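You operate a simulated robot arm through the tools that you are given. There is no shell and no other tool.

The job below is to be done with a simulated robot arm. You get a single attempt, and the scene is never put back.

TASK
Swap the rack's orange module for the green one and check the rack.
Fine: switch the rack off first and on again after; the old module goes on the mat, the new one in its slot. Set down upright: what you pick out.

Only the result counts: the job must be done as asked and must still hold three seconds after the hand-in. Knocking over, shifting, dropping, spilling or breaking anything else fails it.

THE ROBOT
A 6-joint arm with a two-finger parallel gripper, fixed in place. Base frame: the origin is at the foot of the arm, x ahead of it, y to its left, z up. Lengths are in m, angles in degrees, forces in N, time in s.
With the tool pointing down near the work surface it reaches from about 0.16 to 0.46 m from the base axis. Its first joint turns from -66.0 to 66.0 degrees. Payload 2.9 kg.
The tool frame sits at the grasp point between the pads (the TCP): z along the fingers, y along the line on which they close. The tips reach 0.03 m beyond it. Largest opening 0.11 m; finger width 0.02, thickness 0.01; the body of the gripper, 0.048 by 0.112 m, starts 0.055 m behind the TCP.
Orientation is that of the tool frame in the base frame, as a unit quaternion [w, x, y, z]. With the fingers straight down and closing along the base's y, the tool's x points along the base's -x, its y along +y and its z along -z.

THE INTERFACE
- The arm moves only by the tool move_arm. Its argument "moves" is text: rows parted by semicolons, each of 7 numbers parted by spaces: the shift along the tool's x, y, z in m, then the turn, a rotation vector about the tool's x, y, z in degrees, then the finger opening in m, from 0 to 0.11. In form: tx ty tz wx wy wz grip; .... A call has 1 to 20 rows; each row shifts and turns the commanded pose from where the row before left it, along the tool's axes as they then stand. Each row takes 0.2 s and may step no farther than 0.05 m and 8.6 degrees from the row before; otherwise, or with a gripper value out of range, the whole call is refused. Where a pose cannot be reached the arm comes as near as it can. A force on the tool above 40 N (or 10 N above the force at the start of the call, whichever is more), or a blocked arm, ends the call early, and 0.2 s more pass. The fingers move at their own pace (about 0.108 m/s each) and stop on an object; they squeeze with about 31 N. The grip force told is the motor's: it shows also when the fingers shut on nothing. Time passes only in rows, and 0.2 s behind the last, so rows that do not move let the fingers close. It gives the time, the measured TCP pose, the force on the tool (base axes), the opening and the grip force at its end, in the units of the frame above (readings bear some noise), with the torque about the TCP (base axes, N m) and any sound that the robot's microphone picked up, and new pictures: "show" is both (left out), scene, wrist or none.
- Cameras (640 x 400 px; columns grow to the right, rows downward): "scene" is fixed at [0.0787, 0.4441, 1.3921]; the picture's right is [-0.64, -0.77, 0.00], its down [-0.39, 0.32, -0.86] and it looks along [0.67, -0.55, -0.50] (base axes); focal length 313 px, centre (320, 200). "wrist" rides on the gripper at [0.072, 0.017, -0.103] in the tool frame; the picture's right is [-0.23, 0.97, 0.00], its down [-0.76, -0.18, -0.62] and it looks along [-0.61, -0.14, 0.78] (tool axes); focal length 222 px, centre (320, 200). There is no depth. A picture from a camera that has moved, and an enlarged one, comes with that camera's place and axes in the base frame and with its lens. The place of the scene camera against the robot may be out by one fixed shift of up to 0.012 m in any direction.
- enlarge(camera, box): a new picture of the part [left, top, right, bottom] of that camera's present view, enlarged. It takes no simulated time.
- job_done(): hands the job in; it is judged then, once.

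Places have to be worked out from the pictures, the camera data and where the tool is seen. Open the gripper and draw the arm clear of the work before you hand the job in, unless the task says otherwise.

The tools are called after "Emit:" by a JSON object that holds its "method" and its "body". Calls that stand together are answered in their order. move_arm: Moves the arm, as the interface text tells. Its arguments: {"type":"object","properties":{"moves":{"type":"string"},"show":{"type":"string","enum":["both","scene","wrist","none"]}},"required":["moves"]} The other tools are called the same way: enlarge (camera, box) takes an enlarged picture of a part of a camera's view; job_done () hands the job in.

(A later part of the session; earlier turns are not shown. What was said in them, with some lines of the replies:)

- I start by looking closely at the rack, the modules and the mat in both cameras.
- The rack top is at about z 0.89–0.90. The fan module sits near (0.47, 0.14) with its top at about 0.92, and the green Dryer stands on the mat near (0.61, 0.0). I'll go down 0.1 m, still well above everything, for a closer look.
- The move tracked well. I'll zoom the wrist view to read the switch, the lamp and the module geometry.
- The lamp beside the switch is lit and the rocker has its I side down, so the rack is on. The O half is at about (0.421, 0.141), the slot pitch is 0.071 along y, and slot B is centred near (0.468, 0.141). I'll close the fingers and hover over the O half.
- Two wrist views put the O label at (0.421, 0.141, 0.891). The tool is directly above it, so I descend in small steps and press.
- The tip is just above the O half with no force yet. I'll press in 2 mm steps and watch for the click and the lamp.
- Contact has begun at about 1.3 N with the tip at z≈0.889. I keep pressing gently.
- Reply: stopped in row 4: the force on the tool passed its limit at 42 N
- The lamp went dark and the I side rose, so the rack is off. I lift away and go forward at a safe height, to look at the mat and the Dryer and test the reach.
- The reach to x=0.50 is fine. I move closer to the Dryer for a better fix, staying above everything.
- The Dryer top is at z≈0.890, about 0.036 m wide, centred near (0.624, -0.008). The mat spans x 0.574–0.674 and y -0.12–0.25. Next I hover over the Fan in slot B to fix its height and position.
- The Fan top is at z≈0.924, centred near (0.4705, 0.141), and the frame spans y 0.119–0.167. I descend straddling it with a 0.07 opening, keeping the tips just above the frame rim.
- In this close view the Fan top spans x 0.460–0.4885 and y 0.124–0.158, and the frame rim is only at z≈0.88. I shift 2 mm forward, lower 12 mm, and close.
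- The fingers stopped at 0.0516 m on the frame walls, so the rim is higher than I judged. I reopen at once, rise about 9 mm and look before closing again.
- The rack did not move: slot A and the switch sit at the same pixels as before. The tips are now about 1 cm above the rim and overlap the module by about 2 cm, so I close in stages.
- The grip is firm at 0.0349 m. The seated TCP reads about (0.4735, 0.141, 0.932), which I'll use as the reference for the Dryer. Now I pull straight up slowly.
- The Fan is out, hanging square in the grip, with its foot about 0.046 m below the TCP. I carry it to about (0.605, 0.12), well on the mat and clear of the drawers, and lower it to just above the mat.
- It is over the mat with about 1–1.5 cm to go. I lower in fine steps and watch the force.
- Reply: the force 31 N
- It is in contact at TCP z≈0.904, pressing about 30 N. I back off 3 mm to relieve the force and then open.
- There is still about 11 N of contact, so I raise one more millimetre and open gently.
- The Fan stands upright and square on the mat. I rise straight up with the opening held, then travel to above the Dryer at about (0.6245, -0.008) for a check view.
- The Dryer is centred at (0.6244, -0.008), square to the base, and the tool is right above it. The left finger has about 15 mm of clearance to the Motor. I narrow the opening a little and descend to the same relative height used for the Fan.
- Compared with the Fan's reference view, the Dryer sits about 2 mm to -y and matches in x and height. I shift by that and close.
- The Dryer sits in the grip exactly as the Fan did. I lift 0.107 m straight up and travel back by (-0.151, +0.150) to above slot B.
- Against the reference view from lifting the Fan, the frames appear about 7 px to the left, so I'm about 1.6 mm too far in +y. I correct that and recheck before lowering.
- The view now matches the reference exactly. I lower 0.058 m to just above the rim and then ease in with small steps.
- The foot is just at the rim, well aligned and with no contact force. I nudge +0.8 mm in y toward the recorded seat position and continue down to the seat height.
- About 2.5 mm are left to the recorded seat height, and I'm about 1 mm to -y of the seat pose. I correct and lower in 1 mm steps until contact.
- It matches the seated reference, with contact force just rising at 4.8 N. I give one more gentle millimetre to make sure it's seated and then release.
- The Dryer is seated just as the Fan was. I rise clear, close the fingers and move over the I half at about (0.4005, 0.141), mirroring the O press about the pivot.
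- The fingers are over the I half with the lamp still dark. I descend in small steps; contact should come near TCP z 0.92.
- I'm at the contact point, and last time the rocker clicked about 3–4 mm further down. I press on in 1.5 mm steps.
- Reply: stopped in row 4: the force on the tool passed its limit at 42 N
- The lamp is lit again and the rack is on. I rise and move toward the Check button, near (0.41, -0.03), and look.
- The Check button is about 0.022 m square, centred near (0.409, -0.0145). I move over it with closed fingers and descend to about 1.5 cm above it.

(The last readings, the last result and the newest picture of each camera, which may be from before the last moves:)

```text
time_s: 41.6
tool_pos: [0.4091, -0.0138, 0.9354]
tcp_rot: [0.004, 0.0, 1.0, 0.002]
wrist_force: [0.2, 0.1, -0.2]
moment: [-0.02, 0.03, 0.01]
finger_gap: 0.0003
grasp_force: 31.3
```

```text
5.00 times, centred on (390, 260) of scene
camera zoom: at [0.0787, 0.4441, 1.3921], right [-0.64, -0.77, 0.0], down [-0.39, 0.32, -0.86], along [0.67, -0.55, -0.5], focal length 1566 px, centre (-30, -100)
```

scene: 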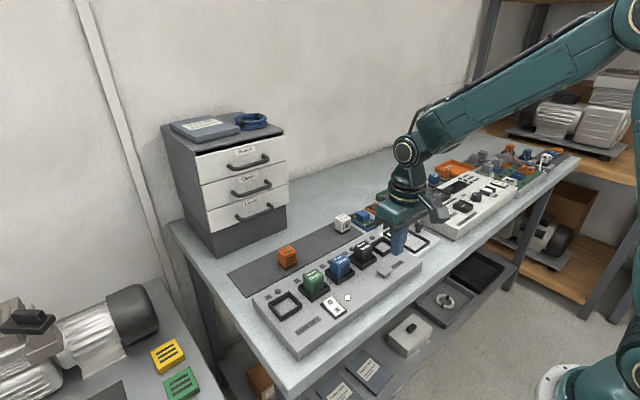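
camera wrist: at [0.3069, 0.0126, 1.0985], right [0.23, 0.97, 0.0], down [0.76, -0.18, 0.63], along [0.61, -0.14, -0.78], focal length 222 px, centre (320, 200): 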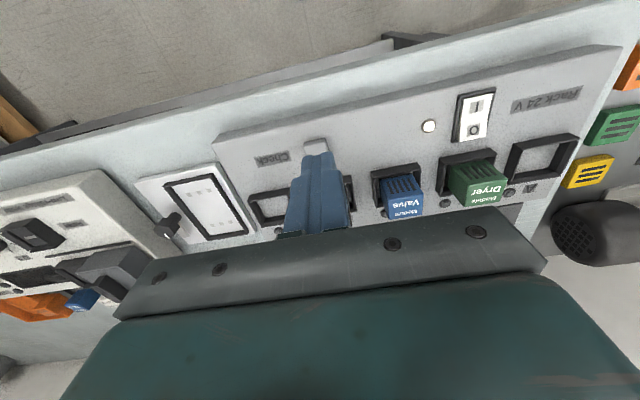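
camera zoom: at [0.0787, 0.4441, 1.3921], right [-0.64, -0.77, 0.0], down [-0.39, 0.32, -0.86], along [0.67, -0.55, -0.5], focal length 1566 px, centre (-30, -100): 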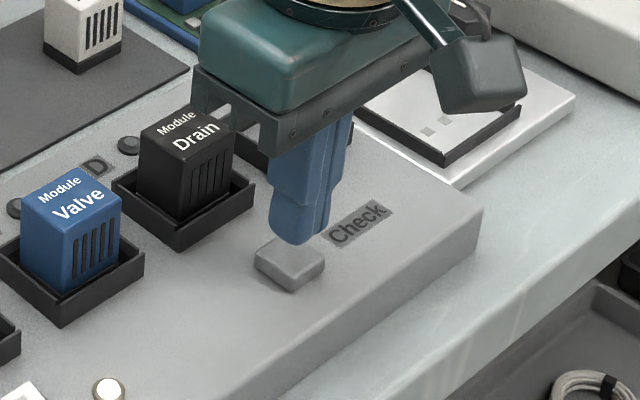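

The fingers are centred over the Check button. I press down in small steps, listening for a sound and watching the force and the slot lamps.

Emit:
{"method": "move_arm", "body": {"moves": "0 0 0.005 0 0 0 0; 0 0 0.004 0 0 0 0; 0 0 0.003 0 0 0 0; 0 0 0.002 0 0 0 0; 0 0 0.002 0 0 0 0; 0 0 0 0 0 0 0", "show": "scene"}}

Emit:
{"method": "enlarge", "body": {"camera": "scene", "box": [240, 220, 430, 340]}}

```text
time_s: 43.0
tool_pos: [0.4088, -0.0123, 0.9212]
tcp_rot: [0.004, 0.0, 1.0, 0.001]
wrist_force: [1.0, 0.3, 0.4]
moment: [-0.03, 0.02, 0.0]
finger_gap: 0.0
grasp_force: 31.3
```

scene: 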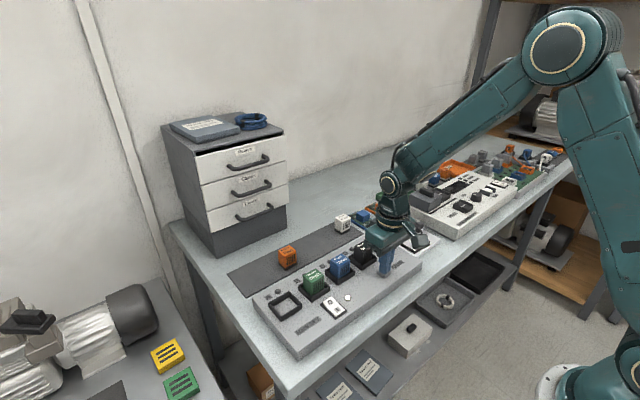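

```text
3.33 times, centred on (335, 280) of scene
camera zoom: at [0.0787, 0.4441, 1.3921], right [-0.64, -0.77, 0.0], down [-0.39, 0.32, -0.86], along [0.67, -0.55, -0.5], focal length 1044 px, centre (270, -67)
```

zoom: 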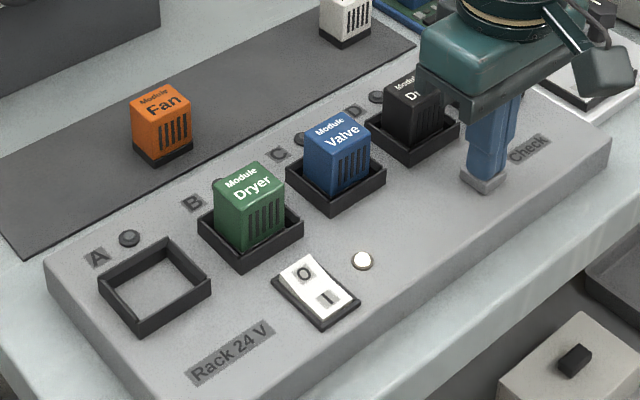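

There is no contact yet. I continue in 1.5 mm steps.

Emit:
{"method": "move_arm", "body": {"moves": "0 0 0.0015 0 0 0 0; 0 0 0.0015 0 0 0 0; 0 0 0.0015 0 0 0 0; 0 0 0 0 0 0 0", "show": "scene"}}

Emit:
{"method": "enlarge", "body": {"camera": "scene", "box": [240, 220, 430, 340]}}

```text
time_s: 44.0
tool_pos: [0.4101, -0.0134, 0.9172]
tcp_rot: [0.002, 0.0, 1.0, 0.001]
wrist_force: [-0.6, 0.8, 2.4]
moment: [0.02, 0.06, -0.02]
finger_gap: 0.0
grasp_force: 31.4
heard: click
```

scene: 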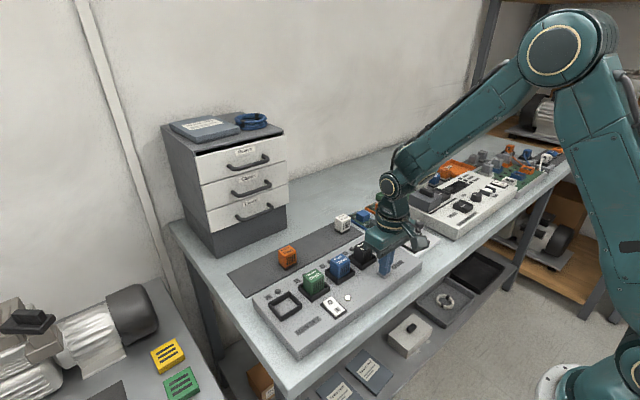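

```text
3.33 times, centred on (335, 280) of scene
camera zoom: at [0.0786, 0.4441, 1.3921], right [-0.64, -0.77, 0.0], down [-0.39, 0.32, -0.86], along [0.67, -0.55, -0.5], focal length 1044 px, centre (270, -67)
```

zoom: 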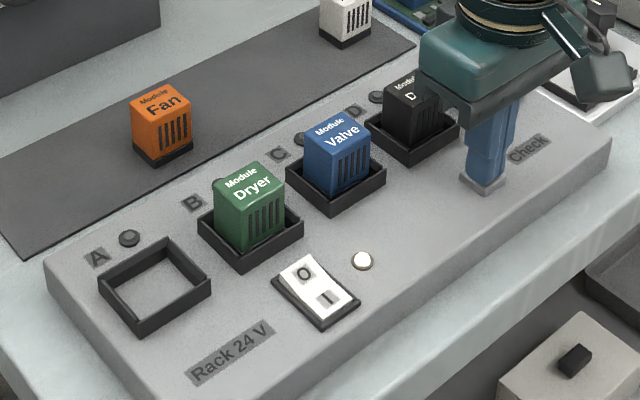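

I heard a click, so the button is pressed. I release it, rise and look at the slot lamps with the wrist camera.

Emit:
{"method": "move_arm", "body": {"moves": "0 0 -0.01 0 0 0 0; 0 0 -0.04 0 0 0 0; 0 0 -0.05 0 0 0 0; 0 0.04 0 0 0 0 0.04; 0 0.045 0 0 0 0 0.08; 0 0.01 0 0 0 0 0.11; 0 0 0 0 0 0 0.11"}}

Emit:
{"method": "enlarge", "body": {"camera": "wrist", "box": [160, 60, 460, 220]}}

Emit:
{"method": "enlarge", "body": {"camera": "scene", "box": [240, 220, 430, 340]}}

```text
time_s: 45.6
tool_pos: [0.4118, 0.0822, 1.0166]
tcp_rot: [0.004, -0.001, 1.0, 0.001]
wrist_force: [-0.5, 0.6, 0.1]
moment: [0.03, 0.01, -0.02]
finger_gap: 0.1102
grasp_force: 0.1
camera wrist: at [0.3368, 0.0992, 1.1181], right [0.23, 0.97, 0.0], down [0.76, -0.18, 0.63], along [0.61, -0.14, -0.78], focal length 222 px, centre (320, 200)
```

scene: 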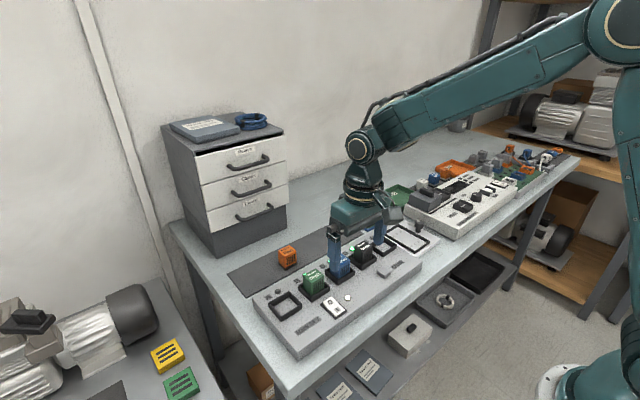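
wrist: 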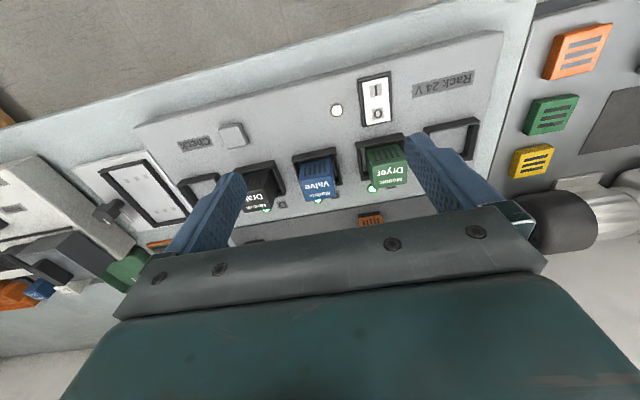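

```text
2.13 times, centred on (310, 140) of wrist
camera zoom: at [0.3368, 0.0992, 1.1181], right [0.23, 0.97, 0.0], down [0.76, -0.18, 0.63], along [0.61, -0.14, -0.78], focal length 474 px, centre (341, 328)
```

zoom: 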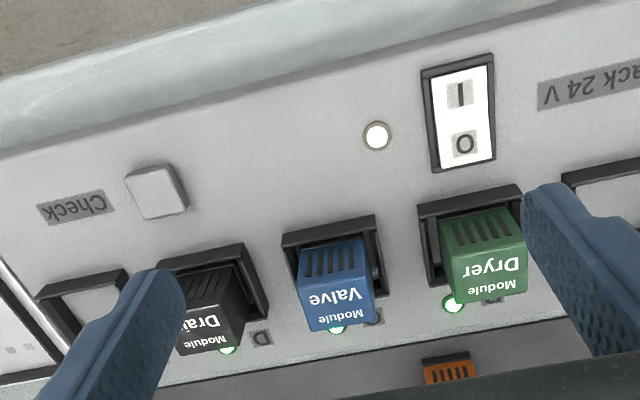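

```text
3.33 times, centred on (335, 280) of scene
camera zoom: at [0.0786, 0.4441, 1.3921], right [-0.64, -0.77, 0.0], down [-0.39, 0.32, -0.86], along [0.67, -0.55, -0.5], focal length 1044 px, centre (270, -67)
```

zoom: 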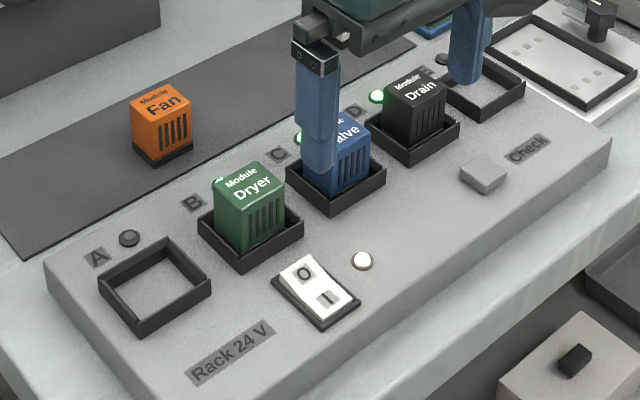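

The lamps of B, C and D are all green and the power lamp is lit, so the check passed with the Dryer in slot B. I draw the arm clear and take a last look.

Emit:
{"method": "move_arm", "body": {"moves": "0 0 -0.05 0 0 0 0.11; 0 0 -0.05 0 0 0 0.11; 0.03 0 -0.04 0 0 0 0.11; 0.03 0 -0.03 0 0 0 0.11; 0 0 0 0 0 0 0.11; 0 0 0 0 0 0 0.11"}}

Emit:
{"method": "enlarge", "body": {"camera": "wrist", "box": [160, 60, 460, 220]}}

Emit:
{"method": "enlarge", "body": {"camera": "scene", "box": [220, 190, 430, 340]}}

```text
time_s: 47.0
tool_pos: [0.3495, 0.0825, 1.1884]
tcp_rot: [0.004, 0.0, 1.0, 0.0]
wrist_force: [-0.4, -0.3, 0.7]
moment: [0.0, -0.01, 0.02]
finger_gap: 0.1097
grasp_force: 0.1
camera wrist: at [0.2759, 0.0994, 1.2891], right [0.23, 0.97, 0.0], down [0.76, -0.18, 0.63], along [0.61, -0.14, -0.78], focal length 222 px, centre (320, 200)
```

scene: 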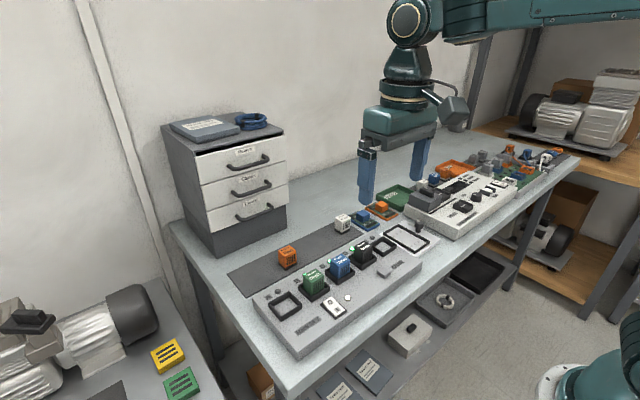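
wrist: 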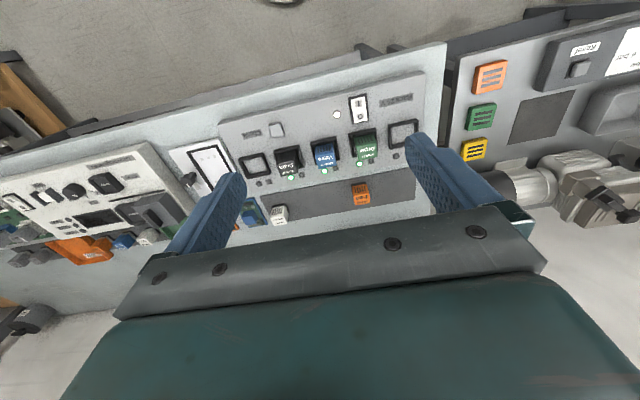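

```text
2.13 times, centred on (310, 140) of wrist
camera zoom: at [0.2759, 0.0994, 1.2891], right [0.23, 0.97, 0.0], down [0.76, -0.18, 0.63], along [0.61, -0.14, -0.78], focal length 474 px, centre (341, 328)
```

zoom: 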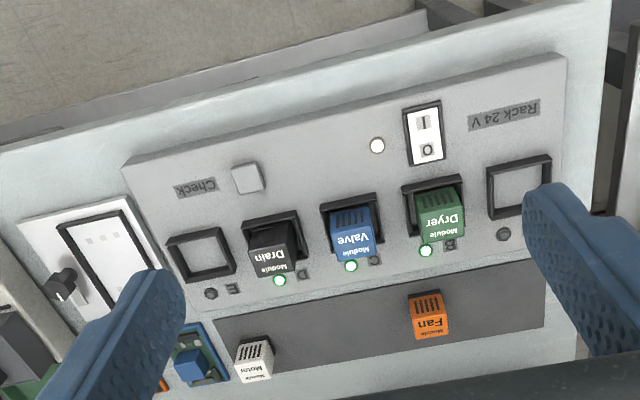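

```text
2.67 times, centred on (325, 265) of scene
camera zoom: at [0.0786, 0.4441, 1.3921], right [-0.64, -0.77, 0.0], down [-0.39, 0.32, -0.86], along [0.67, -0.55, -0.5], focal length 835 px, centre (307, 27)
```

zoom: 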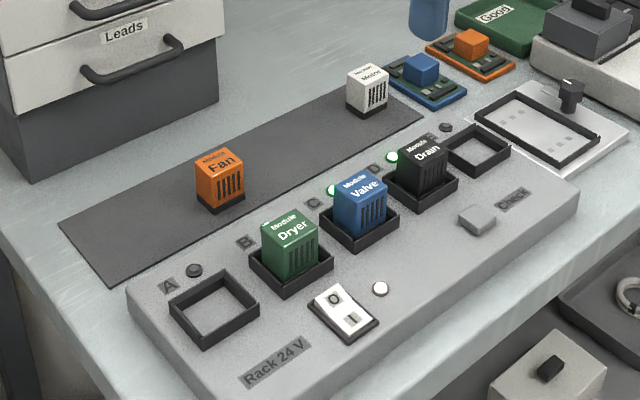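

Everything is in place. The Fan stands upright on the mat, the Dryer is in slot B, the power lamp is on and the three slot lamps are green. The gripper is open and clear, so I hand in.

Emit:
{"method": "job_done", "body": {}}

```text
The job is handed in.
```

The swap is done and handed in. The green Dryer module is in slot B and the orange Fan module stands upright on the mat.

- **Power:** I switched the rack off before taking the Fan out and on again once the Dryer was seated. The power lamp is lit.
- **Check:** I pressed the Check button and heard it click. The lamps for slots B, C and D all turned green.
- **Contact with the rack:** On my first try at the Fan, the fingers closed on the slot's frame and pushed sideways on the rack with about 15 N. I backed off straight away, and the pictures show the rack did not move.

In the last pictures nothing else on the bench had been moved or knocked over. The arm is clear with the gripper open.
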